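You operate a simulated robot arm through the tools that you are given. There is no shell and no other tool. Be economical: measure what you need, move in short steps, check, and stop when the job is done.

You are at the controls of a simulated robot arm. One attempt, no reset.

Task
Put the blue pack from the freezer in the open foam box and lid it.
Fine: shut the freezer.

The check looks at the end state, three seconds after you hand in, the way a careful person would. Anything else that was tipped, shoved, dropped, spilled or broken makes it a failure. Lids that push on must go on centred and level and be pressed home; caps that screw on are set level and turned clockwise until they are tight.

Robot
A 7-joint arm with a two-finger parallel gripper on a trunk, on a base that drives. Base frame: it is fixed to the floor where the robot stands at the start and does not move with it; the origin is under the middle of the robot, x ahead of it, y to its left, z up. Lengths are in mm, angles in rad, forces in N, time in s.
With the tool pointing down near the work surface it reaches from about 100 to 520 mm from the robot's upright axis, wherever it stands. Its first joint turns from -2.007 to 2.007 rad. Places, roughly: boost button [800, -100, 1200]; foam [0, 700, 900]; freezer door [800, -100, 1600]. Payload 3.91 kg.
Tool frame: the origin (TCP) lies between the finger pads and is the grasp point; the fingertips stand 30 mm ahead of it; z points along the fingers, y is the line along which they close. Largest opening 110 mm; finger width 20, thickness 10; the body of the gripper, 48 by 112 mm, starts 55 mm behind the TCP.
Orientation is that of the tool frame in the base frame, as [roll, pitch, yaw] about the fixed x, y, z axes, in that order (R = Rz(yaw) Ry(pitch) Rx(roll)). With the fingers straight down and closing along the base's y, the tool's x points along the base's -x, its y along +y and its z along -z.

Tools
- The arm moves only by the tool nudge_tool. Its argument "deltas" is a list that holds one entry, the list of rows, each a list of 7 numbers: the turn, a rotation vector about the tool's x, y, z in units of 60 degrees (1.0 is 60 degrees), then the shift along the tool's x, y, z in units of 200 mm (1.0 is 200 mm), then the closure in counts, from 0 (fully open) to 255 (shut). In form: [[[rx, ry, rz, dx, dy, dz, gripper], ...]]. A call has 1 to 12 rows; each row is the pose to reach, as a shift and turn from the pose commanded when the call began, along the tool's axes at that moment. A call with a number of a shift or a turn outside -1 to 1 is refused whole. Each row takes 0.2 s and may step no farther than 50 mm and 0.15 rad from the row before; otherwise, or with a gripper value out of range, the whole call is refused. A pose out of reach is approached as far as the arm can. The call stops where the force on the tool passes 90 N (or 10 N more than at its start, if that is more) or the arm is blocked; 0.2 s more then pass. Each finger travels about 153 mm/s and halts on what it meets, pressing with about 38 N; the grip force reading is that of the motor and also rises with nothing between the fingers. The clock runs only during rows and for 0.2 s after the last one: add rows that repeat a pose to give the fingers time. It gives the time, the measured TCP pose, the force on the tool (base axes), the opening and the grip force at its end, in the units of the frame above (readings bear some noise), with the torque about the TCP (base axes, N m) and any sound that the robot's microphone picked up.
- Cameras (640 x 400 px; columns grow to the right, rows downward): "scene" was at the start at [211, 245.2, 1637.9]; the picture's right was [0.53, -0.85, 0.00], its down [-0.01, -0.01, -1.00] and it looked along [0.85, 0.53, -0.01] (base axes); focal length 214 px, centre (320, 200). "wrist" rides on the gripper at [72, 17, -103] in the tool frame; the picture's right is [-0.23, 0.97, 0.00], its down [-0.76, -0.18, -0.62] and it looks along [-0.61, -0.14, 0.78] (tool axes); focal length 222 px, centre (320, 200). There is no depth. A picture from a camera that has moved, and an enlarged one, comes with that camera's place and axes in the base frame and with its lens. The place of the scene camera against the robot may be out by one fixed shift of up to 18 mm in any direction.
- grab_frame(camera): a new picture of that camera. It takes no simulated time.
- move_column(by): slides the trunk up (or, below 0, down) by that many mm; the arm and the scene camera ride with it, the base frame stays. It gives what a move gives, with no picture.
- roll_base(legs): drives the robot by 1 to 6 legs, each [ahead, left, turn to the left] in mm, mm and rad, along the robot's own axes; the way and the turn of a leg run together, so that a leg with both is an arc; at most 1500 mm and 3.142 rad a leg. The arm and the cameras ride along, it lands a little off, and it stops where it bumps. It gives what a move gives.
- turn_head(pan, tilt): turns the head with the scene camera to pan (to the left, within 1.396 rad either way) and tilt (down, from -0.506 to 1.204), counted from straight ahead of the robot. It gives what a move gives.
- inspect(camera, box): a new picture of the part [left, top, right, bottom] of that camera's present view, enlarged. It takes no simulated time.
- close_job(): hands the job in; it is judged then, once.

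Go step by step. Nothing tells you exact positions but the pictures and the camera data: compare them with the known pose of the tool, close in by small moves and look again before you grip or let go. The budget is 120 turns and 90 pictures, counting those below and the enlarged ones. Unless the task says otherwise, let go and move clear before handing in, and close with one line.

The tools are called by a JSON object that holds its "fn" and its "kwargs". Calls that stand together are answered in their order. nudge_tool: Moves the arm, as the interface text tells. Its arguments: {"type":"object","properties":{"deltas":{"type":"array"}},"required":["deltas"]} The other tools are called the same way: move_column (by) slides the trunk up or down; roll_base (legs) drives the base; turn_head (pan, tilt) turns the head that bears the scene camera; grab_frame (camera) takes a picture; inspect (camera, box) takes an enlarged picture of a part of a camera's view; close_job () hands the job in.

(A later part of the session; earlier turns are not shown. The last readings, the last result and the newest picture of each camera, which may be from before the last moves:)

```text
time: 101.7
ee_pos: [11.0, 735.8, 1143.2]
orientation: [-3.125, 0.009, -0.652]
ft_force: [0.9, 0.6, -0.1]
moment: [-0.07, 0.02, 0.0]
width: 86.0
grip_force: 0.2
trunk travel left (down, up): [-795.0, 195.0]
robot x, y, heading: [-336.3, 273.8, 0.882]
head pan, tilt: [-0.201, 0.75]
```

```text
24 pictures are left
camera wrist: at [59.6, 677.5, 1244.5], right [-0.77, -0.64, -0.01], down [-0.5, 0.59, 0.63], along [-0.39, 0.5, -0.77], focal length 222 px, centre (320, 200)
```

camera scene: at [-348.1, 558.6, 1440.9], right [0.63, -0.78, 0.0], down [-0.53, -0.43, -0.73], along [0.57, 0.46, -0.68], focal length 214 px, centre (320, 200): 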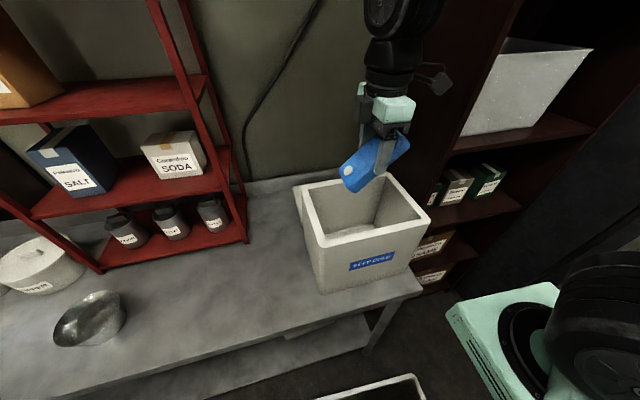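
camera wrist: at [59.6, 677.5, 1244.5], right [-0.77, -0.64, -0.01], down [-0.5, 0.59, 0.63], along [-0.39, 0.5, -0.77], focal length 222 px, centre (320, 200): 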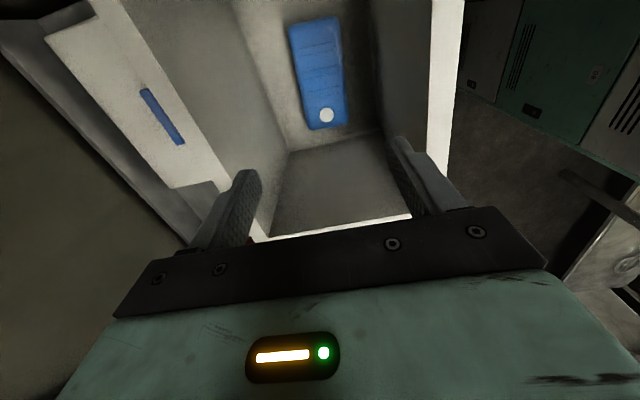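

The pack lies flat in the box. The lid is behind it with a raised blue bar handle at about (166,912,927), along s. I need to get ~100 mm closer to the bench to reach it.

{"fn": "nudge_tool", "kwargs": {"deltas": [[[0, 0, 0, 0, 0, -0.2, 55], [0, 0, 0, 0, 0, -0.4, 55]]]}}

{"fn": "roll_base", "kwargs": {"legs": [[90, 25, 0.03]]}}

{"fn": "grab_frame", "kwargs": {"camera": "scene"}}

{"fn": "grab_frame", "kwargs": {"camera": "wrist"}}

```text
time: 102.3
ee_pos: [10.2, 735.2, 1223.0]
orientation: [-3.125, 0.011, -0.654]
ft_force: [0.2, 0.0, -0.5]
moment: [-0.05, 0.03, 0.0]
width: 86.2
grip_force: 0.1
trunk travel left (down, up): [-795.0, 195.0]
robot x, y, heading: [-335.3, 274.6, 0.884]
head pan, tilt: [-0.201, 0.75]
```

```text
time: 103.5
ee_pos: [33.2, 831.9, 1222.3]
orientation: [-3.124, 0.011, -0.621]
ft_force: [-0.2, -0.5, 1.1]
moment: [0.02, -0.02, 0.0]
width: 86.2
grip_force: 0.0
trunk travel left (down, up): [-795.0, 195.0]
robot x, y, heading: [-300.7, 359.4, 0.914]
head pan, tilt: [-0.201, 0.75]
```

```text
23 pictures are left
camera scene: at [-320.3, 645.0, 1441.0], right [0.65, -0.76, 0.0], down [-0.52, -0.45, -0.73], along [0.55, 0.48, -0.68], focal length 214 px, centre (320, 200)
```

scene: 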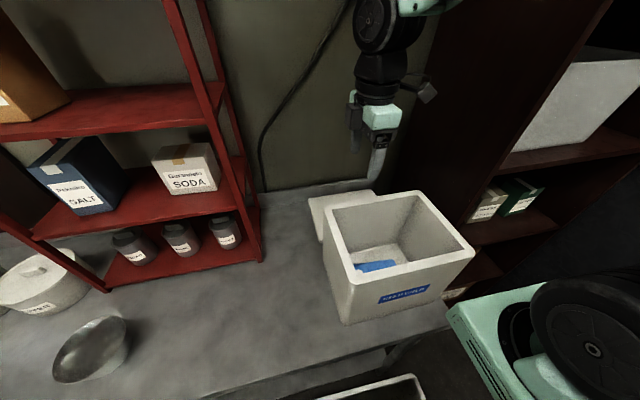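

```text
22 pictures are left
camera wrist: at [82.6, 774.3, 1324.0], right [-0.75, -0.66, -0.01], down [-0.52, 0.58, 0.63], along [-0.41, 0.48, -0.77], focal length 222 px, centre (320, 200)
```

wrist: 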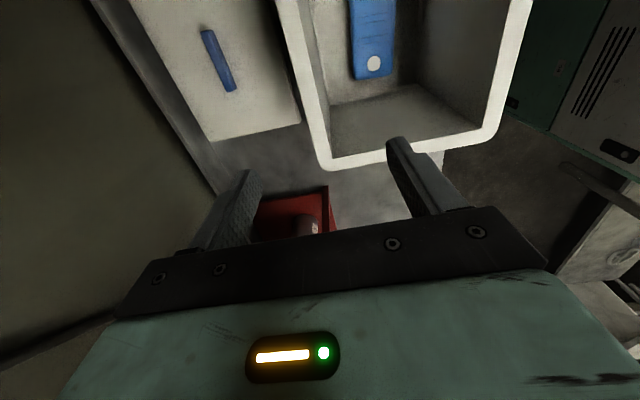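

Good view: box centre h≈592 and the lid's bar handle near (174,919,~915). Moving above the handle.

{"fn": "nudge_tool", "kwargs": {"deltas": [[[0, 0, 0.009, 0.08, -0.191, 0, 110], [0, 0, 0.018, 0.16, -0.382, 0, 110], [0, 0, 0.027, 0.24, -0.573, 0, 110], [0, 0, 0.035, 0.32, -0.764, 0, 110], [0, 0, 0.035, 0.32, -0.764, 0, 110]]]}}

{"fn": "nudge_tool", "kwargs": {"deltas": [[[0, 0, 0, 0, 0, 0.2, 110], [0, 0, 0, 0, 0, 0.4, 110], [0, 0, 0, 0, 0, 0.6, 110], [0, 0, 0, 0, 0, 0.8, 110], [0, 0, 0, 0, 0, 0.8, 110]]]}}

{"fn": "grab_frame", "kwargs": {"camera": "wrist"}}

```text
time: 104.7
ee_pos: [175.2, 917.8, 1221.6]
orientation: [-3.127, 0.012, -0.658]
ft_force: [0.5, -0.1, -0.4]
moment: [0.0, -0.01, 0.0]
width: 62.5
grip_force: 0.0
trunk travel left (down, up): [-795.0, 195.0]
robot x, y, heading: [-298.4, 362.2, 0.91]
head pan, tilt: [-0.201, 0.75]
```

```text
time: 105.9
ee_pos: [172.5, 920.4, 1063.2]
orientation: [-3.126, 0.01, -0.658]
ft_force: [0.6, -0.8, 0.3]
moment: [-0.01, 0.0, 0.01]
width: 62.4
grip_force: 0.1
trunk travel left (down, up): [-795.0, 195.0]
robot x, y, heading: [-300.4, 358.6, 0.914]
head pan, tilt: [-0.201, 0.75]
```

```text
21 pictures are left
camera wrist: at [220.9, 861.7, 1164.7], right [-0.78, -0.63, -0.01], down [-0.5, 0.59, 0.63], along [-0.39, 0.5, -0.77], focal length 222 px, centre (320, 200)
```

wrist: 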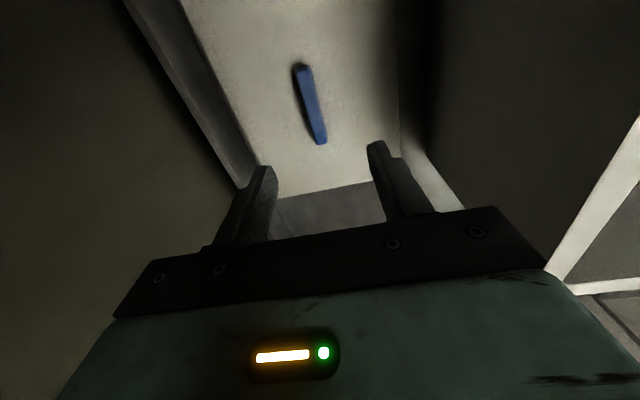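

Offset is ~+8 in x and -10 in y; adjust while descending.

{"fn": "nudge_tool", "kwargs": {"deltas": [[[0, 0, 0, 0.03, -0.05, 0, 110], [0, 0, 0, 0.03, -0.05, 0.2, 110], [0, 0, 0, 0.03, -0.05, 0.4, 110], [0, 0, 0, 0.03, -0.05, 0.52, 110], [0, 0, 0, 0.03, -0.05, 0.52, 110]]]}}

{"fn": "grab_frame", "kwargs": {"camera": "wrist"}}

{"fn": "inspect", "kwargs": {"camera": "scene", "box": [290, 100, 450, 280]}}

```text
time: 107.1
ee_pos: [184.2, 925.6, 958.3]
orientation: [-3.124, 0.011, -0.657]
ft_force: [0.4, -0.1, 0.2]
moment: [0.0, -0.03, -0.01]
width: 62.7
grip_force: 0.0
trunk travel left (down, up): [-795.0, 195.0]
robot x, y, heading: [-298.0, 360.1, 0.912]
head pan, tilt: [-0.201, 0.75]
```

```text
20 pictures are left
camera wrist: at [232.0, 867.5, 1060.4], right [-0.78, -0.63, -0.01], down [-0.5, 0.59, 0.63], along [-0.39, 0.5, -0.77], focal length 222 px, centre (320, 200)
```

wrist: 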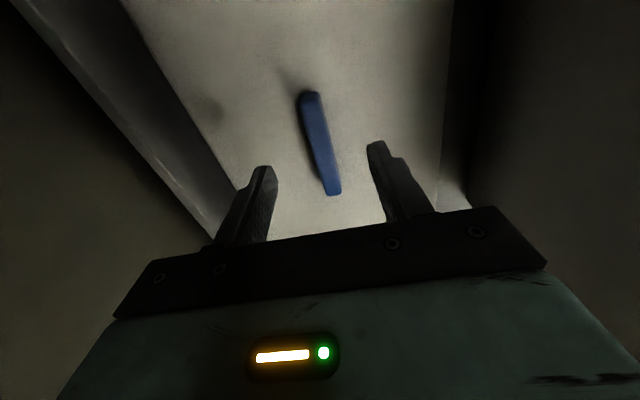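

```text
2.22 times, centred on (370, 190) of scene
camera zoom: at [-320.2, 645.1, 1440.9], right [0.65, -0.76, 0.0], down [-0.52, -0.45, -0.73], along [0.55, 0.48, -0.68], focal length 477 px, centre (209, 222)
```

zoom: 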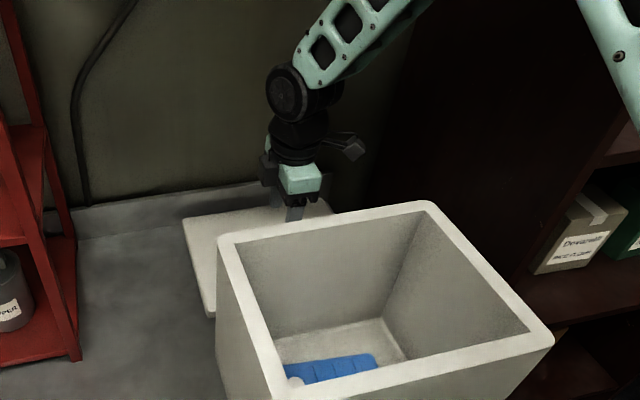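

Handle is centred beneath the fingers, top at z≈908. Descending slowly until the tips are just above the lid.

{"fn": "nudge_tool", "kwargs": {"deltas": [[[0, 0, 0, 0, 0, 0.1, 110], [0, 0, 0, 0, 0, 0.17, 110], [0, 0, 0, 0, 0, 0.19, 110], [0, 0, 0, 0, 0, 0.21, 110]]]}}

{"fn": "inspect", "kwargs": {"camera": "scene", "box": [330, 140, 410, 220]}}

```text
time: 108.1
ee_pos: [185.9, 930.7, 918.9]
orientation: [-3.125, 0.01, -0.658]
ft_force: [0.1, -0.6, 0.6]
moment: [0.02, -0.01, -0.04]
width: 62.3
grip_force: 0.1
trunk travel left (down, up): [-795.0, 195.0]
robot x, y, heading: [-301.9, 359.6, 0.915]
head pan, tilt: [-0.201, 0.75]
```

```text
5.00 times, centred on (370, 180) of scene
camera zoom: at [-320.2, 645.1, 1440.9], right [0.65, -0.76, 0.0], down [-0.52, -0.45, -0.73], along [0.55, 0.48, -0.68], focal length 1072 px, centre (70, 300)
```

zoom: 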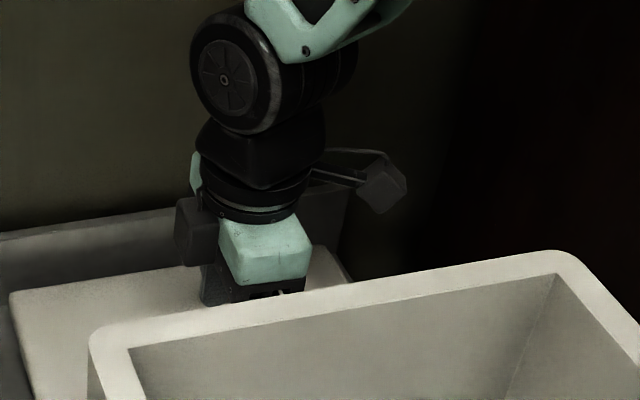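

{"fn": "nudge_tool", "kwargs": {"deltas": [[[0, 0, 0, 0, 0, 0.015, 110], [0, 0, 0, 0, 0, 0.03, 110], [0, 0, 0, 0, 0, 0.045, 110]]]}}

{"fn": "grab_frame", "kwargs": {"camera": "wrist"}}

```text
time: 108.9
ee_pos: [184.8, 929.3, 910.1]
orientation: [-3.125, 0.009, -0.659]
ft_force: [-0.1, 0.2, -0.8]
moment: [0.03, 0.02, 0.0]
width: 62.5
grip_force: 0.1
trunk travel left (down, up): [-795.0, 195.0]
robot x, y, heading: [-297.6, 358.3, 0.918]
head pan, tilt: [-0.201, 0.75]
```

```text
17 pictures are left
camera wrist: at [233.2, 869.5, 1011.3], right [-0.78, -0.63, -0.01], down [-0.5, 0.59, 0.63], along [-0.39, 0.5, -0.77], focal length 222 px, centre (320, 200)
```

wrist: 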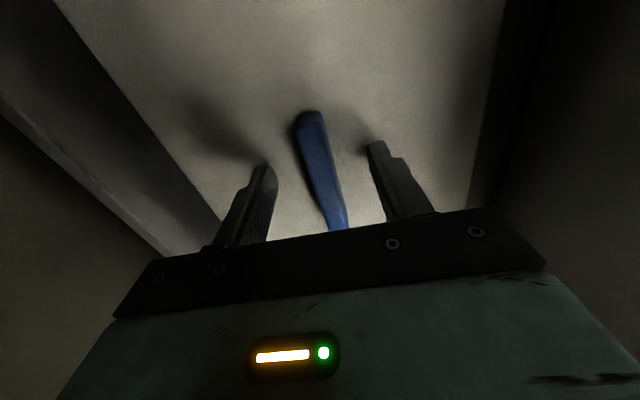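

{"fn": "nudge_tool", "kwargs": {"deltas": [[[0, 0, 0, 0, 0, 0.015, 110], [0, 0, 0, 0, 0, 0.03, 110], [0, 0, 0, 0, 0, 0.03, 255], [0, 0, 0, 0, 0, 0.03, 255], [0, 0, 0, 0, 0, 0.03, 255]]]}}

```text
time: 110.1
ee_pos: [186.4, 930.2, 903.5]
orientation: [-3.125, 0.011, -0.658]
ft_force: [4.5, 0.6, 13.3]
moment: [-0.49, 0.28, 0.57]
width: 15.3
grip_force: 38.2
trunk travel left (down, up): [-795.0, 195.0]
robot x, y, heading: [-295.9, 357.0, 0.913]
head pan, tilt: [-0.201, 0.75]
```

Handle gripped (15 mm). Lifting the lid.

{"fn": "nudge_tool", "kwargs": {"deltas": [[[0, 0, 0, 0, 0, -0.1, 255], [0, 0, 0, 0, 0, -0.2, 255], [0, 0, 0, 0, 0, -0.4, 255], [0, 0, 0, 0, 0, -0.6, 255], [0, 0, 0, 0, 0, -0.8, 255], [0, 0, 0, 0, 0, -1.0, 255], [0, 0, 0, 0, 0, -1.0, 255]]]}}

{"fn": "nudge_tool", "kwargs": {"deltas": [[[0, 0, 0, 0, 0, -0.2, 255], [0, 0, 0, 0, 0, -0.4, 255], [0, 0, 0, 0, 0, -0.55, 255], [0, 0, 0, 0, 0, -0.55, 255]]]}}

{"fn": "grab_frame", "kwargs": {"camera": "scene"}}

```text
time: 111.7
ee_pos: [185.9, 924.6, 1103.8]
orientation: [-3.127, 0.011, -0.659]
ft_force: [-0.3, 0.0, -0.9]
moment: [0.02, 0.02, -0.02]
width: 14.8
grip_force: 38.0
trunk travel left (down, up): [-795.0, 195.0]
robot x, y, heading: [-297.6, 358.3, 0.911]
head pan, tilt: [-0.201, 0.75]
```

```text
time: 112.7
ee_pos: [183.4, 922.6, 1214.8]
orientation: [-3.126, 0.01, -0.658]
ft_force: [0.0, 0.5, -0.2]
moment: [0.0, -0.01, -0.03]
width: 15.0
grip_force: 37.5
trunk travel left (down, up): [-795.0, 195.0]
robot x, y, heading: [-302.5, 361.3, 0.915]
head pan, tilt: [-0.201, 0.75]
```

```text
16 pictures are left
camera scene: at [-320.2, 645.1, 1440.9], right [0.65, -0.76, 0.0], down [-0.52, -0.45, -0.73], along [0.55, 0.48, -0.68], focal length 214 px, centre (320, 200)
```

scene: 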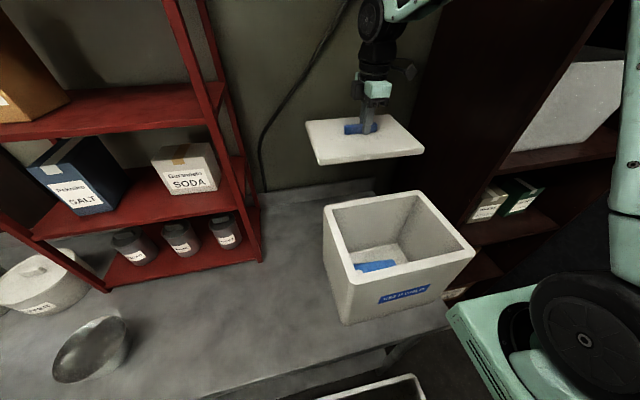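

The lid is up and level. Carry it over the box (h −252 mm) and compare edges from the scene camera.

{"fn": "nudge_tool", "kwargs": {"deltas": [[[0, 0, 0, 0, 0.16, 0, 255], [0, 0, 0, 0, 0.32, 0, 255], [0, 0, 0, 0, 0.48, 0, 255], [0, 0, 0, 0, 0.63, 0, 255]]]}}

{"fn": "nudge_tool", "kwargs": {"deltas": [[[0, 0, 0, 0, 0.16, 0, 255], [0, 0, 0, 0, 0.32, 0, 255], [0, 0, 0, 0, 0.48, 0, 255], [0, 0, 0, 0, 0.63, 0, 255], [0, 0, 0, 0, 0.63, 0.1, 255], [0, 0, 0, 0, 0.63, 0.2, 255], [0, 0, 0, 0, 0.63, 0.2, 255]]]}}

{"fn": "inspect", "kwargs": {"camera": "scene", "box": [290, 130, 490, 330]}}

{"fn": "grab_frame", "kwargs": {"camera": "wrist"}}

```text
time: 113.7
ee_pos: [107.5, 822.8, 1208.8]
orientation: [-3.124, 0.011, -0.657]
ft_force: [0.2, -0.1, -1.5]
moment: [0.02, 0.0, 0.01]
width: 15.1
grip_force: 37.8
trunk travel left (down, up): [-795.0, 195.0]
robot x, y, heading: [-300.1, 363.1, 0.911]
head pan, tilt: [-0.201, 0.75]
```

```text
time: 115.3
ee_pos: [30.7, 723.2, 1168.0]
orientation: [-3.125, 0.011, -0.656]
ft_force: [-0.2, -0.1, -0.7]
moment: [0.01, 0.0, -0.04]
width: 15.0
grip_force: 38.5
trunk travel left (down, up): [-795.0, 195.0]
robot x, y, heading: [-297.4, 362.4, 0.914]
head pan, tilt: [-0.201, 0.75]
```

```text
2.00 times, centred on (390, 230) of scene
camera zoom: at [-320.3, 645.1, 1440.9], right [0.65, -0.76, 0.0], down [-0.52, -0.45, -0.73], along [0.55, 0.48, -0.68], focal length 429 px, centre (180, 140)
```

zoom: 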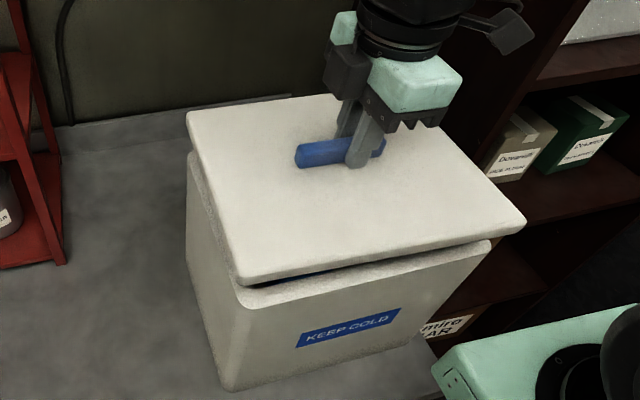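

```text
14 pictures are left
camera wrist: at [77.6, 664.1, 1269.7], right [-0.78, -0.63, -0.01], down [-0.49, 0.59, 0.63], along [-0.39, 0.5, -0.77], focal length 222 px, centre (320, 200)
```

wrist: 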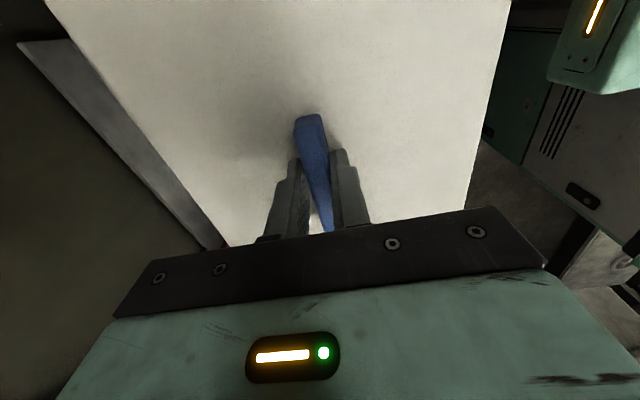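

Edges look aligned within a few mm. Lowering gently in 3 mm steps to feel for contact.

{"fn": "nudge_tool", "kwargs": {"deltas": [[[0, 0, 0, 0, 0, 0.015, 255], [0, 0, 0, 0, 0, 0.03, 255], [0, 0, 0, 0, 0, 0.045, 255]]]}}

{"fn": "inspect", "kwargs": {"camera": "scene", "box": [290, 130, 490, 330]}}

```text
time: 116.1
ee_pos: [30.4, 724.7, 1161.1]
orientation: [-3.126, 0.01, -0.657]
ft_force: [-0.3, 0.3, 0.3]
moment: [0.03, -0.02, 0.0]
width: 14.7
grip_force: 37.9
trunk travel left (down, up): [-795.0, 195.0]
robot x, y, heading: [-300.6, 356.4, 0.913]
head pan, tilt: [-0.201, 0.75]
```

```text
2.00 times, centred on (390, 230) of scene
camera zoom: at [-320.3, 645.1, 1440.9], right [0.65, -0.76, 0.0], down [-0.52, -0.45, -0.73], along [0.55, 0.48, -0.68], focal length 429 px, centre (180, 140)
```

zoom: 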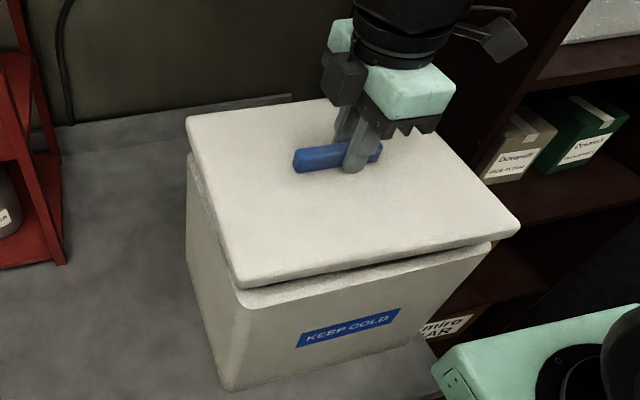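

The lid overhangs more on the right than on the left by ~18 px; shifting it ~9 mm to the left and going down a few mm more.

{"fn": "nudge_tool", "kwargs": {"deltas": [[[0, 0, 0, -0.045, 0, 0, 255], [0, 0, 0, -0.045, 0, 0.015, 255], [0, 0, 0, -0.045, 0, 0.03, 255], [0, 0, 0, -0.045, 0, 0.03, 255]]]}}

{"fn": "inspect", "kwargs": {"camera": "scene", "box": [290, 130, 490, 330]}}

```text
time: 117.1
ee_pos: [23.8, 730.5, 1155.1]
orientation: [-3.125, 0.01, -0.657]
ft_force: [-0.5, -0.4, 0.1]
moment: [0.02, -0.04, 0.01]
width: 14.8
grip_force: 37.6
trunk travel left (down, up): [-795.0, 195.0]
robot x, y, heading: [-299.7, 360.9, 0.913]
head pan, tilt: [-0.201, 0.75]
```

```text
2.00 times, centred on (390, 230) of scene
camera zoom: at [-320.2, 645.1, 1440.9], right [0.65, -0.76, 0.0], down [-0.52, -0.45, -0.73], along [0.55, 0.48, -0.68], focal length 429 px, centre (180, 140)
```

zoom: 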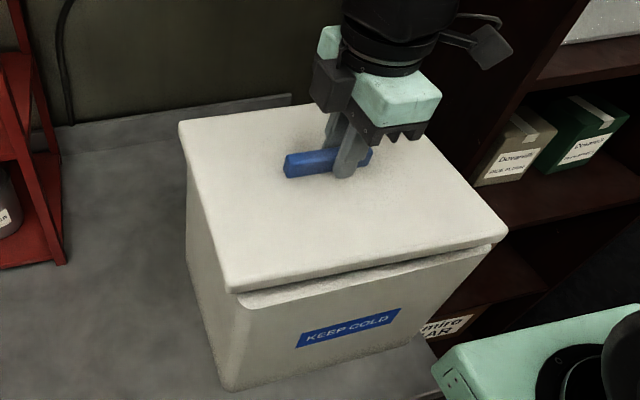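

Left/right overhang is now equal; a slight rotation (~0.02 rad) and ~3 mm toward me remain. Applying those, then lowering to contact.

{"fn": "nudge_tool", "kwargs": {"deltas": [[[0, 0, -0.02, 0, 0.017, 0, 255], [0, 0, -0.02, 0, 0.017, 0.015, 255], [0, 0, -0.02, 0, 0.017, 0.025, 255], [0, 0, -0.02, 0, 0.017, 0.025, 255]]]}}

{"fn": "inspect", "kwargs": {"camera": "scene", "box": [290, 130, 490, 330]}}

```text
time: 118.1
ee_pos: [20.6, 728.1, 1148.8]
orientation: [-3.126, 0.009, -0.636]
ft_force: [-0.5, 1.2, -1.0]
moment: [-0.01, -0.07, 0.04]
width: 14.9
grip_force: 37.7
trunk travel left (down, up): [-795.0, 195.0]
robot x, y, heading: [-301.3, 361.3, 0.911]
head pan, tilt: [-0.201, 0.75]
```

```text
2.00 times, centred on (390, 230) of scene
camera zoom: at [-320.2, 645.1, 1440.9], right [0.65, -0.76, 0.0], down [-0.52, -0.45, -0.73], along [0.55, 0.48, -0.68], focal length 429 px, centre (180, 140)
```

zoom: 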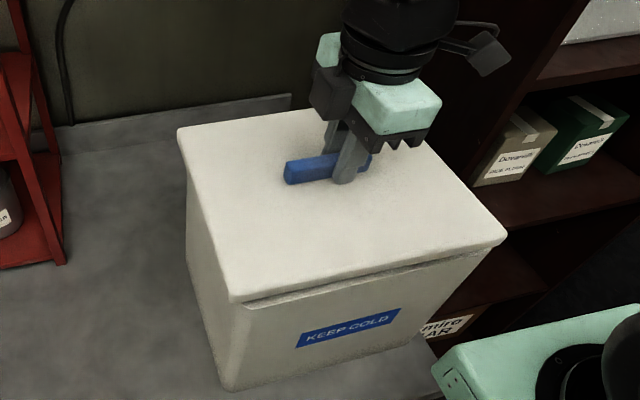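

Nearly seated and well aligned. Continuing down to contact.

{"fn": "nudge_tool", "kwargs": {"deltas": [[[0, 0, 0, -0.005, 0, 0.015, 255], [0, 0, 0, -0.005, 0, 0.03, 255], [0, 0, 0, -0.005, 0, 0.045, 255], [0, 0, 0, -0.005, 0, 0.06, 255]]]}}

{"fn": "inspect", "kwargs": {"camera": "scene", "box": [290, 130, 490, 330]}}

```text
time: 119.1
ee_pos: [21.6, 729.0, 1137.7]
orientation: [-3.122, 0.008, -0.64]
ft_force: [5.7, 1.5, 12.4]
moment: [0.37, 1.3, -0.18]
width: 15.1
grip_force: 38.7
trunk travel left (down, up): [-795.0, 195.0]
robot x, y, heading: [-302.5, 362.0, 0.914]
head pan, tilt: [-0.201, 0.75]
```

```text
2.00 times, centred on (390, 230) of scene
camera zoom: at [-320.0, 644.8, 1441.2], right [0.65, -0.76, 0.0], down [-0.52, -0.45, -0.73], along [0.55, 0.48, -0.68], focal length 429 px, centre (180, 140)
```

zoom: 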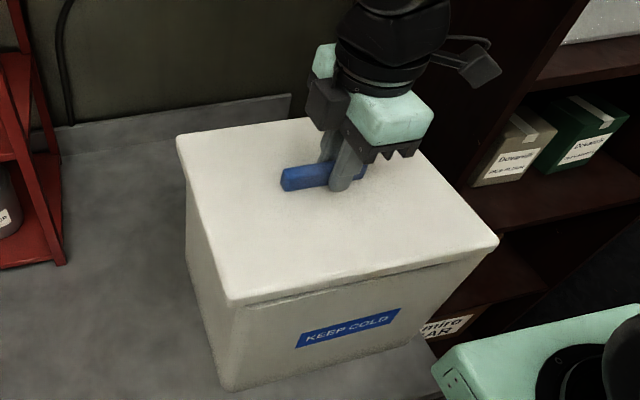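

Contact of 12 N, mostly on the left end: the lid is ~3 mm too far left. Lift slightly, shift right 3 mm and lower again.

{"fn": "nudge_tool", "kwargs": {"deltas": [[[0, 0, 0, 0, 0, -0.03, 255], [0, 0, 0, 0.017, 0, -0.03, 255], [0, 0, 0, 0.017, 0, -0.015, 255], [0, 0, 0, 0.017, 0, 0, 255], [0, 0, 0, 0.017, 0, 0.01, 255]]]}}

```text
time: 120.3
ee_pos: [24.7, 726.2, 1135.3]
orientation: [-3.123, 0.01, -0.639]
ft_force: [5.3, 0.4, 12.3]
moment: [0.34, 1.36, -0.16]
width: 15.4
grip_force: 38.0
trunk travel left (down, up): [-795.0, 195.0]
robot x, y, heading: [-299.6, 360.0, 0.913]
head pan, tilt: [-0.201, 0.75]
```

{"fn": "nudge_tool", "kwargs": {"deltas": [[[0, 0, 0, 0.015, 0, 0, 255], [0, 0, 0, 0.015, 0, 0.015, 255], [0, 0, 0, 0.015, 0, 0.03, 255]]]}}

{"fn": "inspect", "kwargs": {"camera": "scene", "box": [290, 130, 490, 330]}}

```text
time: 121.1
ee_pos: [26.1, 727.1, 1133.1]
orientation: [-3.117, 0.011, -0.637]
ft_force: [1.9, 7.6, 73.4]
moment: [-0.7, 0.95, 0.21]
width: 15.7
grip_force: 38.2
trunk travel left (down, up): [-795.0, 195.0]
robot x, y, heading: [-299.8, 360.8, 0.913]
head pan, tilt: [-0.201, 0.75]
```

```text
2.00 times, centred on (390, 230) of scene
camera zoom: at [-321.5, 644.1, 1442.4], right [0.65, -0.76, 0.0], down [-0.52, -0.45, -0.73], along [0.55, 0.48, -0.68], focal length 429 px, centre (180, 140)
```

zoom: 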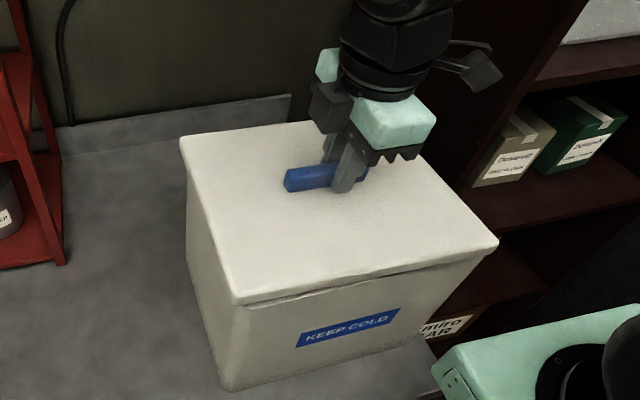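

Now a centred 73 N reaction: the lid is bearing evenly. Release, rise, and inspect.

{"fn": "nudge_tool", "kwargs": {"deltas": [[[0, 0, 0, 0, 0, -0.015, 255], [0, 0, 0, 0, 0, -0.015, 150], [0, 0, 0, 0, 0, -0.015, 150], [0, 0, 0, 0, 0, -0.015, 150], [0, 0, 0, 0, 0, -0.15, 150], [0, 0, 0, 0, 0, -0.35, 150], [0, 0, 0, 0, 0, -0.55, 150]]]}}

{"fn": "inspect", "kwargs": {"camera": "scene", "box": [300, 150, 470, 320]}}

{"fn": "grab_frame", "kwargs": {"camera": "wrist"}}

```text
time: 122.7
ee_pos: [26.0, 724.3, 1239.1]
orientation: [-3.127, 0.01, -0.638]
ft_force: [0.5, 0.5, -0.4]
moment: [-0.03, 0.0, 0.01]
width: 45.2
grip_force: 0.0
trunk travel left (down, up): [-795.0, 195.0]
robot x, y, heading: [-297.1, 362.3, 0.912]
head pan, tilt: [-0.201, 0.75]
```

```text
2.35 times, centred on (385, 235) of scene
camera zoom: at [-320.2, 645.3, 1440.7], right [0.65, -0.76, 0.0], down [-0.52, -0.45, -0.73], along [0.55, 0.48, -0.68], focal length 505 px, centre (167, 118)
```

zoom: 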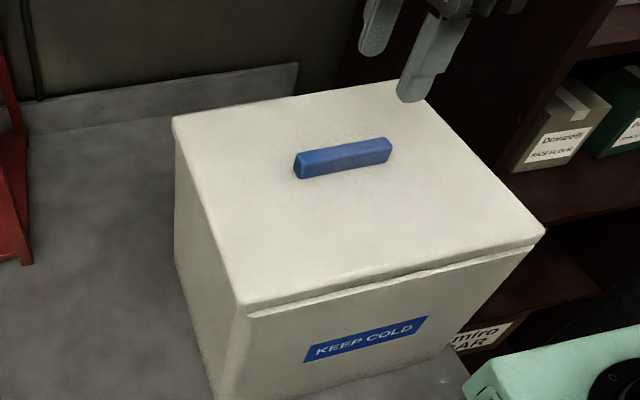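

```text
7 pictures are left
camera wrist: at [74.3, 664.7, 1340.4], right [-0.76, -0.65, -0.01], down [-0.51, 0.58, 0.63], along [-0.4, 0.49, -0.77], focal length 222 px, centre (320, 200)
```

wrist: 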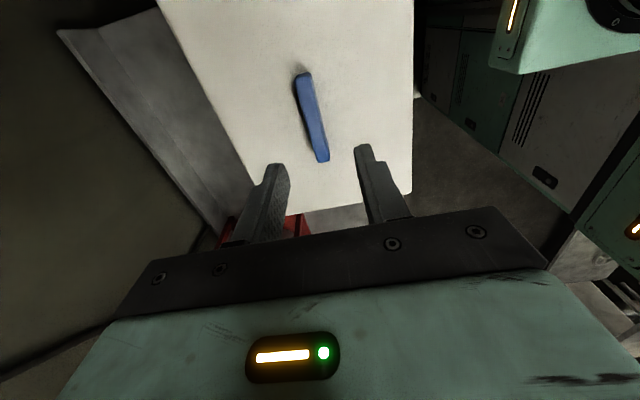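

The lid sits level on the box with an even overhang. I'll press it home at the centre with closed fingers.

{"fn": "nudge_tool", "kwargs": {"deltas": [[[0, 0, 0, 0, 0, 0.1, 255], [0, 0, 0, 0, 0, 0.2, 255], [0, 0, 0, 0, 0, 0.33, 255], [0, 0, 0, 0, 0, 0.37, 255], [0, 0, 0, 0, 0, 0.4, 255], [0, 0, 0, 0, 0, 0.42, 255], [0, 0, 0, 0, 0, 0.44, 255], [0, 0, 0, 0, 0, 0.46, 255], [0, 0, 0, 0, 0, 0.48, 255], [0, 0, 0, 0, 0, 0.5, 255], [0, 0, 0, 0, 0, 0.52, 255], [0, 0, 0, 0, 0, 0.54, 255]]]}}

```text
time: 124.7
ee_pos: [25.1, 724.3, 1150.3]
orientation: [-3.113, 0.011, -0.638]
ft_force: [-8.4, -21.8, 66.7]
moment: [-0.72, -0.01, -0.01]
width: 0.0
grip_force: 37.5
trunk travel left (down, up): [-795.0, 195.0]
robot x, y, heading: [-299.6, 359.4, 0.915]
head pan, tilt: [-0.201, 0.75]
stopped in row 10: the force on the tool passed its limit (the readings are from after the stop); the commanded pose is now the measured one
```

{"fn": "nudge_tool", "kwargs": {"deltas": [[[0, 0, 0, 0, 0, -0.15, 255], [0, 0, 0, 0.22, 0, -0.15, 255], [0, 0, 0, 0.45, 0, -0.15, 255], [0, 0, 0, 0.45, 0, 0.03, 255], [0, 0, 0, 0.45, 0, 0.06, 255], [0, 0, 0, 0.45, 0, 0.08, 255], [0, 0, 0, 0.45, 0, 0.1, 255], [0, 0, 0, 0.45, 0, 0.115, 255]]]}}

```text
time: 126.5
ee_pos: [98.4, 675.3, 1125.5]
orientation: [-3.107, 0.011, -0.636]
ft_force: [-3.9, -7.9, 85.7]
moment: [-0.47, 0.01, 0.07]
width: 0.1
grip_force: 38.2
trunk travel left (down, up): [-795.0, 195.0]
robot x, y, heading: [-302.9, 362.5, 0.917]
head pan, tilt: [-0.201, 0.75]
heard: snap
```

A snap was heard at the right end. Now the left end the same way.

{"fn": "nudge_tool", "kwargs": {"deltas": [[[0, 0, 0, 0, 0, -0.25, 255], [0, 0, 0, -0.22, 0, -0.25, 255], [0, 0, 0, -0.45, 0, -0.25, 255], [0, 0, 0, -0.68, 0, -0.25, 255], [0, 0, 0, -0.9, 0, -0.25, 255], [0, 0, 0, -0.9, 0, -0.07, 255], [0, 0, 0, -0.9, 0, -0.04, 255], [0, 0, 0, -0.9, 0, -0.02, 255], [0, 0, 0, -0.9, 0, -0.005, 255], [0, 0, 0, -0.9, 0, 0.01, 255], [0, 0, 0, -0.9, 0, 0.02, 255]]]}}

```text
time: 129.0
ee_pos: [-45.5, 781.7, 1126.0]
orientation: [-3.107, 0.013, -0.639]
ft_force: [-1.6, -24.2, 69.6]
moment: [-0.99, -0.12, -0.14]
width: 0.0
grip_force: 37.7
trunk travel left (down, up): [-795.0, 195.0]
robot x, y, heading: [-301.4, 357.3, 0.908]
head pan, tilt: [-0.201, 0.75]
stopped in row 11: the force on the tool passed its limit (the readings are from after the stop); the commanded pose is now the measured one
```

Both ends press down at the same height (1126). Raise and check the lid.

{"fn": "nudge_tool", "kwargs": {"deltas": [[[0, 0, 0, 0, 0, -0.2, 255], [0, 0, 0, 0, 0, -0.4, 255], [0, 0, 0, 0.2, 0, -0.6, 255], [0, 0, 0, 0.4, 0, -0.7, 255]]]}}

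{"fn": "inspect", "kwargs": {"camera": "scene", "box": [300, 150, 470, 320]}}

```text
refused: row 3 steps farther than a row can; nothing moved
```

```text
2.35 times, centred on (385, 235) of scene
camera zoom: at [-321.2, 641.3, 1442.0], right [0.65, -0.76, 0.0], down [-0.52, -0.44, -0.73], along [0.55, 0.48, -0.68], focal length 505 px, centre (167, 118)
```

zoom: 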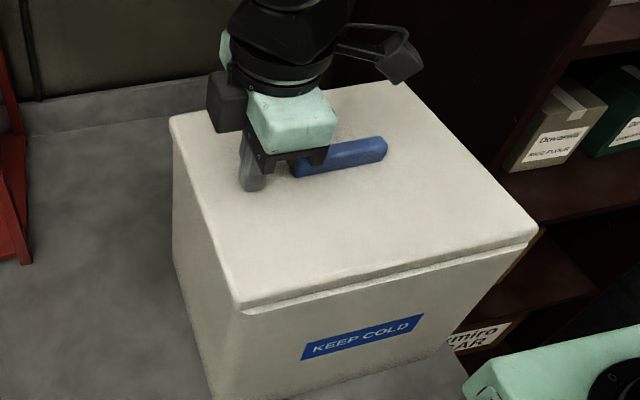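

The lid is home, level and centred. Now the freezer: raise the arm, back away from the bench, and head back.

{"fn": "nudge_tool", "kwargs": {"deltas": [[[0, 0, 0, 0, 0, -0.2, 255], [0, 0, 0, 0, 0, -0.4, 255], [0, 0, 0, 0, 0, -0.6, 255], [0, 0, 0, 0, 0.15, -0.75, 255], [0, 0, 0, 0, 0.37, -0.8, 255], [0, 0, 0, 0, 0.6, -0.8, 255]]]}}

{"fn": "move_column", "kwargs": {"by": 130}}

{"fn": "roll_base", "kwargs": {"legs": [[-190, 0, 0], [0, 0, -1.57]]}}

```text
time: 130.4
ee_pos: [-104.5, 703.5, 1274.3]
orientation: [-3.11, 0.011, -0.64]
ft_force: [0.4, -1.2, 0.3]
moment: [0.03, 0.01, 0.0]
width: 0.1
grip_force: 37.8
out of reach, approached as far as the arm can: row 6
trunk travel left (down, up): [-795.0, 195.0]
robot x, y, heading: [-302.4, 360.7, 0.911]
head pan, tilt: [-0.201, 0.75]
```

```text
time: 131.9
ee_pos: [-104.3, 703.9, 1403.4]
orientation: [-3.111, 0.012, -0.637]
ft_force: [-0.8, -0.5, 0.0]
moment: [-0.03, -0.05, -0.01]
width: 0.0
grip_force: 37.4
trunk travel left (down, up): [-925.0, 65.0]
robot x, y, heading: [-300.6, 360.2, 0.916]
head pan, tilt: [-0.201, 0.75]
```

```text
time: 137.3
ee_pos: [-72.7, 15.2, 1404.5]
orientation: [-3.11, 0.012, -2.211]
ft_force: [0.6, 0.2, 0.2]
moment: [-0.01, -0.03, 0.0]
width: 0.2
grip_force: 37.7
trunk travel left (down, up): [-925.0, 65.0]
robot x, y, heading: [-416.7, 209.1, -0.655]
head pan, tilt: [-0.201, 0.75]
```

{"fn": "roll_base", "kwargs": {"legs": [[780, 0, 0]]}}

{"fn": "turn_head", "kwargs": {"pan": 0.0, "tilt": 0.15}}

{"fn": "grab_frame", "kwargs": {"camera": "scene"}}

```text
time: 141.5
ee_pos: [554.0, -453.7, 1404.2]
orientation: [-3.108, 0.011, -2.191]
ft_force: [-0.4, -0.1, -0.6]
moment: [0.02, -0.01, -0.01]
width: 0.0
grip_force: 37.4
trunk travel left (down, up): [-925.0, 65.0]
robot x, y, heading: [205.6, -263.3, -0.644]
head pan, tilt: [-0.201, 0.75]
```

```text
time: 142.5
ee_pos: [555.3, -453.6, 1404.1]
orientation: [-3.11, 0.013, -2.192]
ft_force: [0.3, -0.4, -0.3]
moment: [-0.01, 0.01, 0.02]
width: 0.1
grip_force: 37.8
trunk travel left (down, up): [-925.0, 65.0]
robot x, y, heading: [208.6, -261.1, -0.647]
head pan, tilt: [0.0, 0.15]
```

```text
5 pictures are left
camera scene: at [510.6, -248.2, 1625.2], right [-0.6, -0.8, 0.0], down [-0.12, 0.09, -0.99], along [0.79, -0.59, -0.15], focal length 214 px, centre (320, 200)
```

scene: 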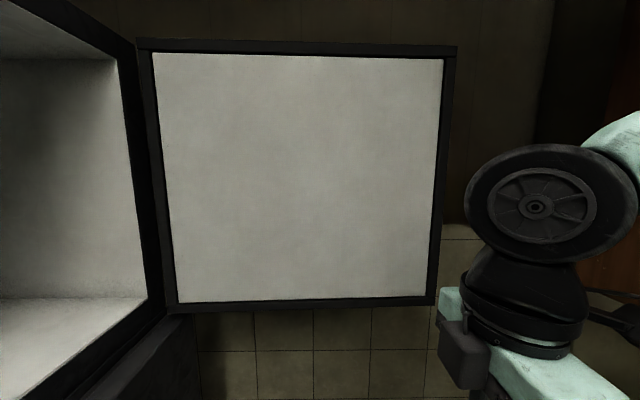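

The door stands at ~93°, its free edge near (700,-682). I'll reposition so the gripper can straddle that edge and pull it round.

{"fn": "roll_base", "kwargs": {"legs": [[0, 0, -0.51], [153, 50, 0]]}}

```text
time: 145.4
ee_pos: [525.5, -721.7, 1403.9]
orientation: [-3.109, 0.012, -2.704]
ft_force: [0.5, -0.5, 0.0]
moment: [-0.02, 0.0, -0.02]
width: 0.0
grip_force: 38.2
trunk travel left (down, up): [-925.0, 65.0]
robot x, y, heading: [319.1, -384.9, -1.157]
head pan, tilt: [0.0, 0.15]
```

{"fn": "nudge_tool", "kwargs": {"deltas": [[[0, 0, -0.113, -0.1, 0.006, -0.08, 0], [0, 0, -0.226, -0.2, 0.012, -0.16, 0], [0, 0, -0.339, -0.3, 0.018, -0.25, 0], [0, 0, -0.451, -0.406, 0.024, -0.33, 0], [0, 0, -0.451, -0.406, 0.024, -0.33, 0]]]}}

{"fn": "nudge_tool", "kwargs": {"deltas": [[[0, -0.12, 0, 0, 0, 0, 0], [0, -0.24, 0, 0, 0, 0, 0], [0, -0.36, 0, 0, 0, 0, 0], [0, -0.48, 0, 0, 0, 0, 0], [0, -0.6, 0, 0, 0, 0, 0], [0, -0.72, 0, 0, 0, 0, 0], [0, -0.72, 0, 0, 0, 0, 0]]]}}

{"fn": "nudge_tool", "kwargs": {"deltas": [[[0, -0.12, 0, 0, 0, 0, 0], [0, -0.24, 0, 0, 0, 0, 0], [0, -0.36, 0, 0, 0, 0, 0], [0, -0.48, 0, 0, 0, 0, 0], [0, -0.6, 0, 0, 0, 0, 0], [0, -0.6, 0, 0, 0, 0, 0]]]}}

```text
time: 146.6
ee_pos: [596.0, -682.1, 1469.3]
orientation: [-3.107, -0.004, -2.232]
ft_force: [0.1, 0.2, -0.3]
moment: [-0.03, 0.01, 0.02]
width: 110.0
grip_force: 0.1
trunk travel left (down, up): [-925.0, 65.0]
robot x, y, heading: [311.6, -386.7, -1.152]
head pan, tilt: [0.0, 0.15]
```

```text
time: 148.2
ee_pos: [595.6, -682.5, 1470.8]
orientation: [-3.095, 0.749, -2.201]
ft_force: [-0.1, 0.4, -0.7]
moment: [-0.02, 0.0, 0.03]
width: 110.1
grip_force: 0.0
trunk travel left (down, up): [-925.0, 65.0]
robot x, y, heading: [317.1, -385.9, -1.156]
head pan, tilt: [0.0, 0.15]
```

```text
time: 149.6
ee_pos: [596.2, -682.6, 1470.4]
orientation: [-2.967, 1.377, -2.062]
ft_force: [0.4, 0.5, 0.5]
moment: [0.0, 0.02, 0.02]
width: 109.9
grip_force: 0.1
trunk travel left (down, up): [-925.0, 65.0]
robot x, y, heading: [318.2, -386.8, -1.153]
head pan, tilt: [0.0, 0.15]
```

The tool is now horizontal, pointing inward beside the door edge. One look from the wrist.

{"fn": "grab_frame", "kwargs": {"camera": "wrist"}}

```text
4 pictures are left
camera wrist: at [513.7, -763.8, 1418.2], right [-0.75, 0.64, 0.19], down [-0.17, -0.46, 0.87], along [0.64, 0.62, 0.45], focal length 222 px, centre (320, 200)
```

wrist: 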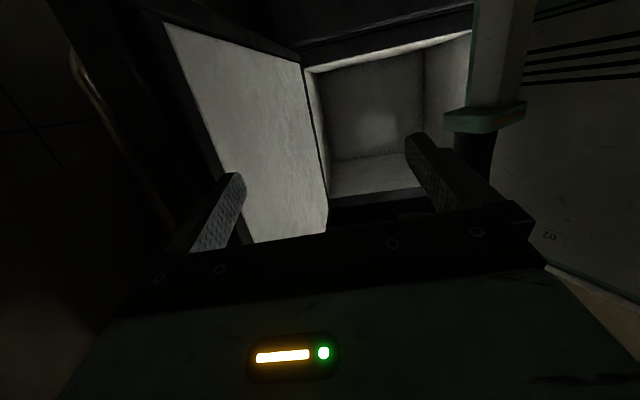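

{"fn": "inspect", "kwargs": {"camera": "wrist", "box": [40, 0, 360, 250]}}

```text
1.60 times, centred on (200, 125) of wrist
camera zoom: at [513.7, -763.8, 1418.2], right [-0.75, 0.64, 0.19], down [-0.17, -0.46, 0.87], along [0.64, 0.62, 0.45], focal length 355 px, centre (512, 320)
```

zoom: 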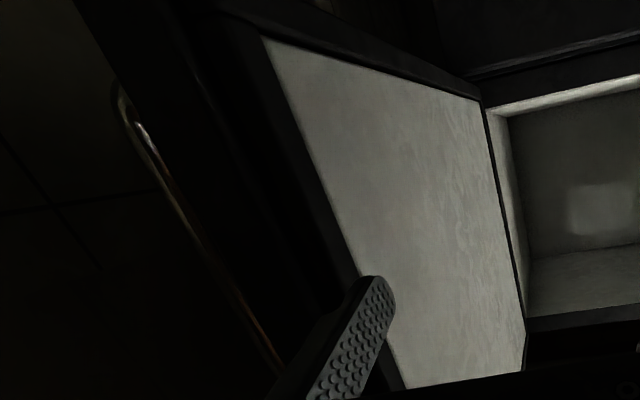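

The door edge is ~137 mm toward +s of the tool. Sliding across in front of the edge, then straddling it.

{"fn": "nudge_tool", "kwargs": {"deltas": [[[0, 0, 0, 0, -0.17, 0, 0], [0, 0, 0, 0, -0.34, 0, 0], [0, 0, 0, 0, -0.51, 0, 0], [0, 0, 0, 0, -0.685, 0, 0], [0, 0, 0, 0, -0.685, 0, 0]]]}}

{"fn": "inspect", "kwargs": {"camera": "wrist", "box": [120, 0, 520, 250]}}

```text
time: 150.8
ee_pos: [705.3, -765.7, 1474.8]
orientation: [-2.971, 1.376, -2.066]
ft_force: [0.7, -0.7, 0.2]
moment: [0.01, -0.03, -0.01]
width: 109.8
grip_force: 0.0
trunk travel left (down, up): [-925.0, 65.0]
robot x, y, heading: [316.0, -384.0, -1.161]
head pan, tilt: [0.0, 0.15]
```

```text
1.60 times, centred on (320, 125) of wrist
camera zoom: at [622.8, -847.1, 1422.2], right [-0.75, 0.64, 0.19], down [-0.17, -0.46, 0.87], along [0.64, 0.62, 0.45], focal length 355 px, centre (320, 320)
```

zoom: 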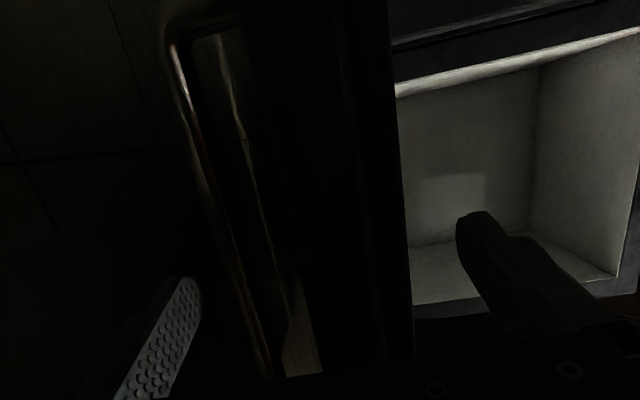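

The door edge sits between the fingers (about 12 mm off centre). Centre, advance over the edge, then drag the door by driving the base back.

{"fn": "nudge_tool", "kwargs": {"deltas": [[[0, 0, 0, 0, 0.06, 0, 0], [0, 0, 0, 0, 0.06, 0.11, 0], [0, 0, 0, 0, 0.06, 0.22, 0], [0, 0, 0, 0, 0.06, 0.33, 0], [0, 0, 0, 0, 0.06, 0.36, 0]]]}}

{"fn": "roll_base", "kwargs": {"legs": [[-133, -58, 0]]}}

```text
time: 152.0
ee_pos: [737.1, -706.8, 1460.7]
orientation: [-2.961, 1.377, -2.062]
ft_force: [-18.8, -15.9, 7.1]
moment: [0.01, -0.62, -1.36]
width: 108.2
grip_force: 0.0
trunk travel left (down, up): [-925.0, 65.0]
robot x, y, heading: [313.2, -384.5, -1.159]
head pan, tilt: [0.0, 0.15]
```

```text
time: 153.4
ee_pos: [631.0, -601.0, 1460.8]
orientation: [-2.97, 1.376, -2.062]
ft_force: [-0.1, -0.9, 0.3]
moment: [0.01, 0.02, -0.01]
width: 110.0
grip_force: 0.0
trunk travel left (down, up): [-925.0, 65.0]
robot x, y, heading: [209.7, -286.6, -1.157]
head pan, tilt: [0.0, 0.15]
```

{"fn": "roll_base", "kwargs": {"legs": [[-154, -20, 0]]}}

{"fn": "turn_head", "kwargs": {"pan": 0.5, "tilt": 0.2}}

{"fn": "grab_frame", "kwargs": {"camera": "scene"}}

```text
time: 154.8
ee_pos: [550.9, -471.5, 1462.8]
orientation: [-2.97, 1.375, -2.065]
ft_force: [-0.2, -0.2, -0.4]
moment: [0.01, -0.01, 0.0]
width: 109.7
grip_force: 0.0
trunk travel left (down, up): [-925.0, 65.0]
robot x, y, heading: [130.7, -156.6, -1.148]
head pan, tilt: [0.0, 0.15]
```

```text
time: 155.7
ee_pos: [551.2, -471.4, 1461.5]
orientation: [-2.969, 1.375, -2.063]
ft_force: [0.1, 0.2, 0.0]
moment: [0.01, -0.01, 0.03]
width: 110.3
grip_force: 0.0
trunk travel left (down, up): [-925.0, 65.0]
robot x, y, heading: [128.1, -159.1, -1.154]
head pan, tilt: [0.499, 0.201]
```

```text
1 pictures are left
camera scene: at [439.2, -267.0, 1620.6], right [-0.61, -0.79, 0.0], down [-0.16, 0.12, -0.98], along [0.78, -0.6, -0.2], focal length 214 px, centre (320, 200)
```

scene: 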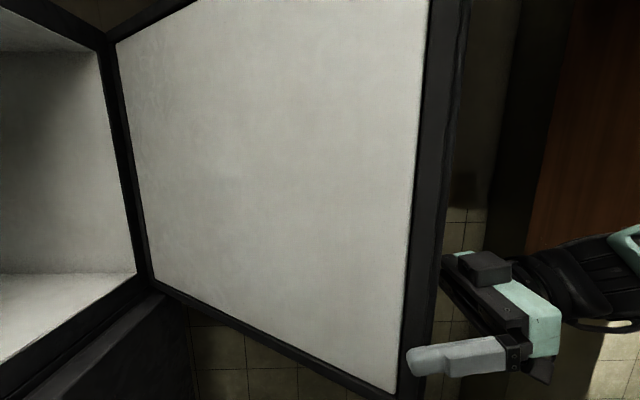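

The door has been drawn to about 63°. I'll keep following its arc by alternating small arm moves (in and turning) with the base backing up.

{"fn": "nudge_tool", "kwargs": {"deltas": [[[0.07, 0, 0, 0, 0, 0.07, 0], [0.15, 0, 0, 0, 0, 0.14, 0]]]}}

{"fn": "roll_base", "kwargs": {"legs": [[-62, -34, 0]]}}

{"fn": "nudge_tool", "kwargs": {"deltas": [[[0.07, 0, 0, 0, 0.01, 0.1, 0], [0.15, 0, 0, 0, 0.03, 0.22, 0]]]}}

{"fn": "roll_base", "kwargs": {"legs": [[-54, -30, 0]]}}

```text
time: 156.3
ee_pos: [564.6, -453.3, 1458.0]
orientation: [-2.796, 1.377, -2.053]
ft_force: [-31.0, -14.6, 10.4]
moment: [0.03, -0.92, -1.23]
width: 109.8
grip_force: 0.1
trunk travel left (down, up): [-925.0, 65.0]
robot x, y, heading: [126.7, -157.7, -1.156]
head pan, tilt: [0.499, 0.201]
```

```text
time: 157.3
ee_pos: [512.4, -406.8, 1456.4]
orientation: [-2.815, 1.374, -2.061]
ft_force: [0.1, -0.9, 0.0]
moment: [0.02, 0.03, 0.03]
width: 110.2
grip_force: 0.1
trunk travel left (down, up): [-925.0, 65.0]
robot x, y, heading: [74.4, -112.6, -1.147]
head pan, tilt: [0.499, 0.201]
```

```text
time: 157.9
ee_pos: [537.9, -374.7, 1447.7]
orientation: [-2.647, 1.375, -2.056]
ft_force: [-15.5, -5.5, 3.5]
moment: [-0.01, -0.44, -0.64]
width: 110.0
grip_force: 0.0
trunk travel left (down, up): [-925.0, 65.0]
robot x, y, heading: [68.4, -110.3, -1.15]
head pan, tilt: [0.499, 0.201]
```

```text
time: 158.9
ee_pos: [490.0, -338.2, 1448.1]
orientation: [-2.657, 1.376, -2.063]
ft_force: [0.3, 0.7, -0.7]
moment: [0.01, 0.02, 0.01]
width: 110.2
grip_force: 0.1
trunk travel left (down, up): [-925.0, 65.0]
robot x, y, heading: [17.8, -76.6, -1.15]
head pan, tilt: [0.499, 0.201]
```

The door has followed to about 45–50°. From here I can regrip the handle bar at this angle: back off the edge, shift across in front of the bar and check with the last picture.

{"fn": "nudge_tool", "kwargs": {"deltas": [[[0, 0, 0, 0, 0, -0.2, 0], [0, 0, 0, 0, 0, -0.4, 0], [0, 0, 0, -0.05, 0, -0.58, 0], [0, 0, 0, -0.1, -0.16, -0.6, 0], [0, 0, 0, -0.1, -0.32, -0.6, 120], [0, 0, 0, -0.1, -0.485, -0.6, 120], [0, 0, 0, -0.1, -0.485, -0.6, 120]]]}}

{"fn": "grab_frame", "kwargs": {"camera": "wrist"}}

```text
time: 160.5
ee_pos: [449.2, -479.0, 1498.0]
orientation: [-2.657, 1.376, -2.063]
ft_force: [-0.3, -0.5, 0.3]
moment: [-0.02, -0.01, 0.0]
width: 58.0
grip_force: 0.0
trunk travel left (down, up): [-925.0, 65.0]
robot x, y, heading: [25.4, -73.4, -1.157]
head pan, tilt: [0.499, 0.201]
```

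```text
0 pictures are left
camera wrist: at [348.6, -534.4, 1442.0], right [-0.53, 0.84, 0.13], down [-0.34, -0.35, 0.87], along [0.78, 0.41, 0.47], focal length 222 px, centre (320, 200)
```

wrist: 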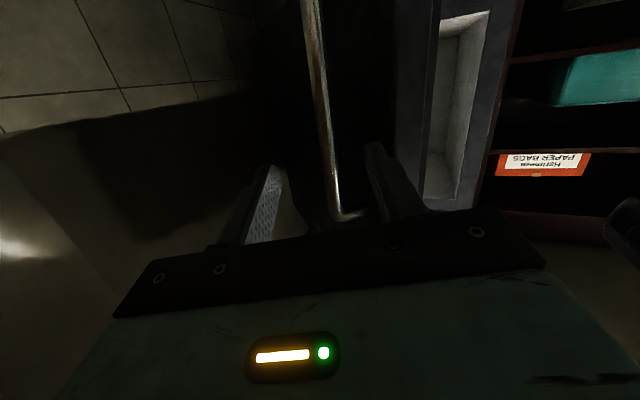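

The bar is centred (+8.5 mm in y), 108 mm ahead. Advance with a narrow opening and grip.

{"fn": "nudge_tool", "kwargs": {"deltas": [[[0, 0, 0, 0, 0.043, 0, 150], [0, 0, 0, 0, 0.043, 0.12, 150], [0, 0, 0, 0, 0.043, 0.25, 150], [0, 0, 0, 0, 0.043, 0.38, 150], [0, 0, 0, 0, 0.043, 0.5, 150], [0, 0, 0, 0, 0.043, 0.5, 255], [0, 0, 0, 0, 0.043, 0.5, 255], [0, 0, 0, 0, 0.043, 0.5, 255]]]}}

```text
time: 162.3
ee_pos: [526.6, -417.1, 1480.6]
orientation: [-2.659, 1.376, -2.062]
ft_force: [2.3, 0.8, 3.7]
moment: [1.15, 0.33, -0.02]
width: 20.5
grip_force: 44.9
trunk travel left (down, up): [-925.0, 65.0]
robot x, y, heading: [20.6, -73.8, -1.147]
head pan, tilt: [0.499, 0.201]
```

Bar gripped. Now following the arc back toward closed.

{"fn": "nudge_tool", "kwargs": {"deltas": [[[0, 0, 0, -0.023, 0.155, 0.045, 255], [0, 0, 0, -0.048, 0.311, 0.102, 255], [0, 0, 0, -0.075, 0.462, 0.17, 255], [0, 0, 0, -0.103, 0.607, 0.247, 255], [0, 0, 0, -0.133, 0.747, 0.335, 255], [0, 0, 0, -0.163, 0.879, 0.432, 255]]]}}

```text
time: 163.7
ee_pos: [503.0, -222.5, 1480.0]
orientation: [-2.665, 1.374, -2.074]
ft_force: [32.4, -1.8, 1.2]
moment: [0.48, 0.78, -0.3]
width: 20.5
grip_force: 45.2
trunk travel left (down, up): [-925.0, 65.0]
robot x, y, heading: [23.6, -77.0, -1.156]
head pan, tilt: [0.499, 0.201]
```

{"fn": "nudge_tool", "kwargs": {"deltas": [[[0, 0, 0, -0.033, 0.116, 0.117, 255], [0, 0, 0, -0.065, 0.234, 0.233, 255], [0, 0, 0, -0.098, 0.343, 0.355, 255], [0, 0, 0, -0.131, 0.443, 0.486, 255], [0, 0, 0, -0.165, 0.533, 0.622, 255], [0, 0, 0, -0.19, 0.593, 0.729, 255], [0, 0, 0, -0.207, 0.63, 0.802, 255], [0, 0, 0, -0.216, 0.649, 0.84, 255]]]}}

```text
time: 164.7
ee_pos: [521.6, -119.4, 1479.6]
orientation: [-2.6, 1.366, -2.037]
ft_force: [-100.5, 30.3, 28.3]
moment: [1.42, 0.96, 2.78]
width: 20.5
grip_force: 45.1
trunk travel left (down, up): [-925.0, 65.0]
robot x, y, heading: [18.2, -76.9, -1.153]
head pan, tilt: [0.499, 0.201]
stopped in row 4: the force on the tool passed its limit (the readings are from after the stop); the commanded pose is now the measured one
```

The door is ~14° from shut; the residual force is purely radial, so I'll loosen the fingers slightly to relieve it, and keep pushing the bar with the outer finger along the arc.

{"fn": "nudge_tool", "kwargs": {"deltas": [[[0, 0, 0, 0, 0, 0, 185], [0, 0, 0, 0, 0, 0, 185], [0, 0, 0, -0.034, 0.128, 0.112, 185], [0, 0, 0, -0.068, 0.221, 0.247, 185], [0, 0, 0, -0.093, 0.285, 0.352, 185], [0, 0, 0, -0.11, 0.325, 0.424, 185], [0, 0, 0, -0.119, 0.344, 0.461, 185]]]}}

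```text
time: 166.0
ee_pos: [575.2, -94.0, 1471.0]
orientation: [-2.726, 1.347, -2.257]
ft_force: [-86.8, 17.5, -2.3]
moment: [2.37, -0.16, -4.65]
width: 58.2
grip_force: 28.3
out of reach, approached as far as the arm can: row 5, 6
trunk travel left (down, up): [-925.0, 65.0]
robot x, y, heading: [18.7, -76.8, -1.154]
head pan, tilt: [0.499, 0.201]
stopped in row 6: the force on the tool passed its limit (the readings are from after the stop); the commanded pose is now the measured one
```

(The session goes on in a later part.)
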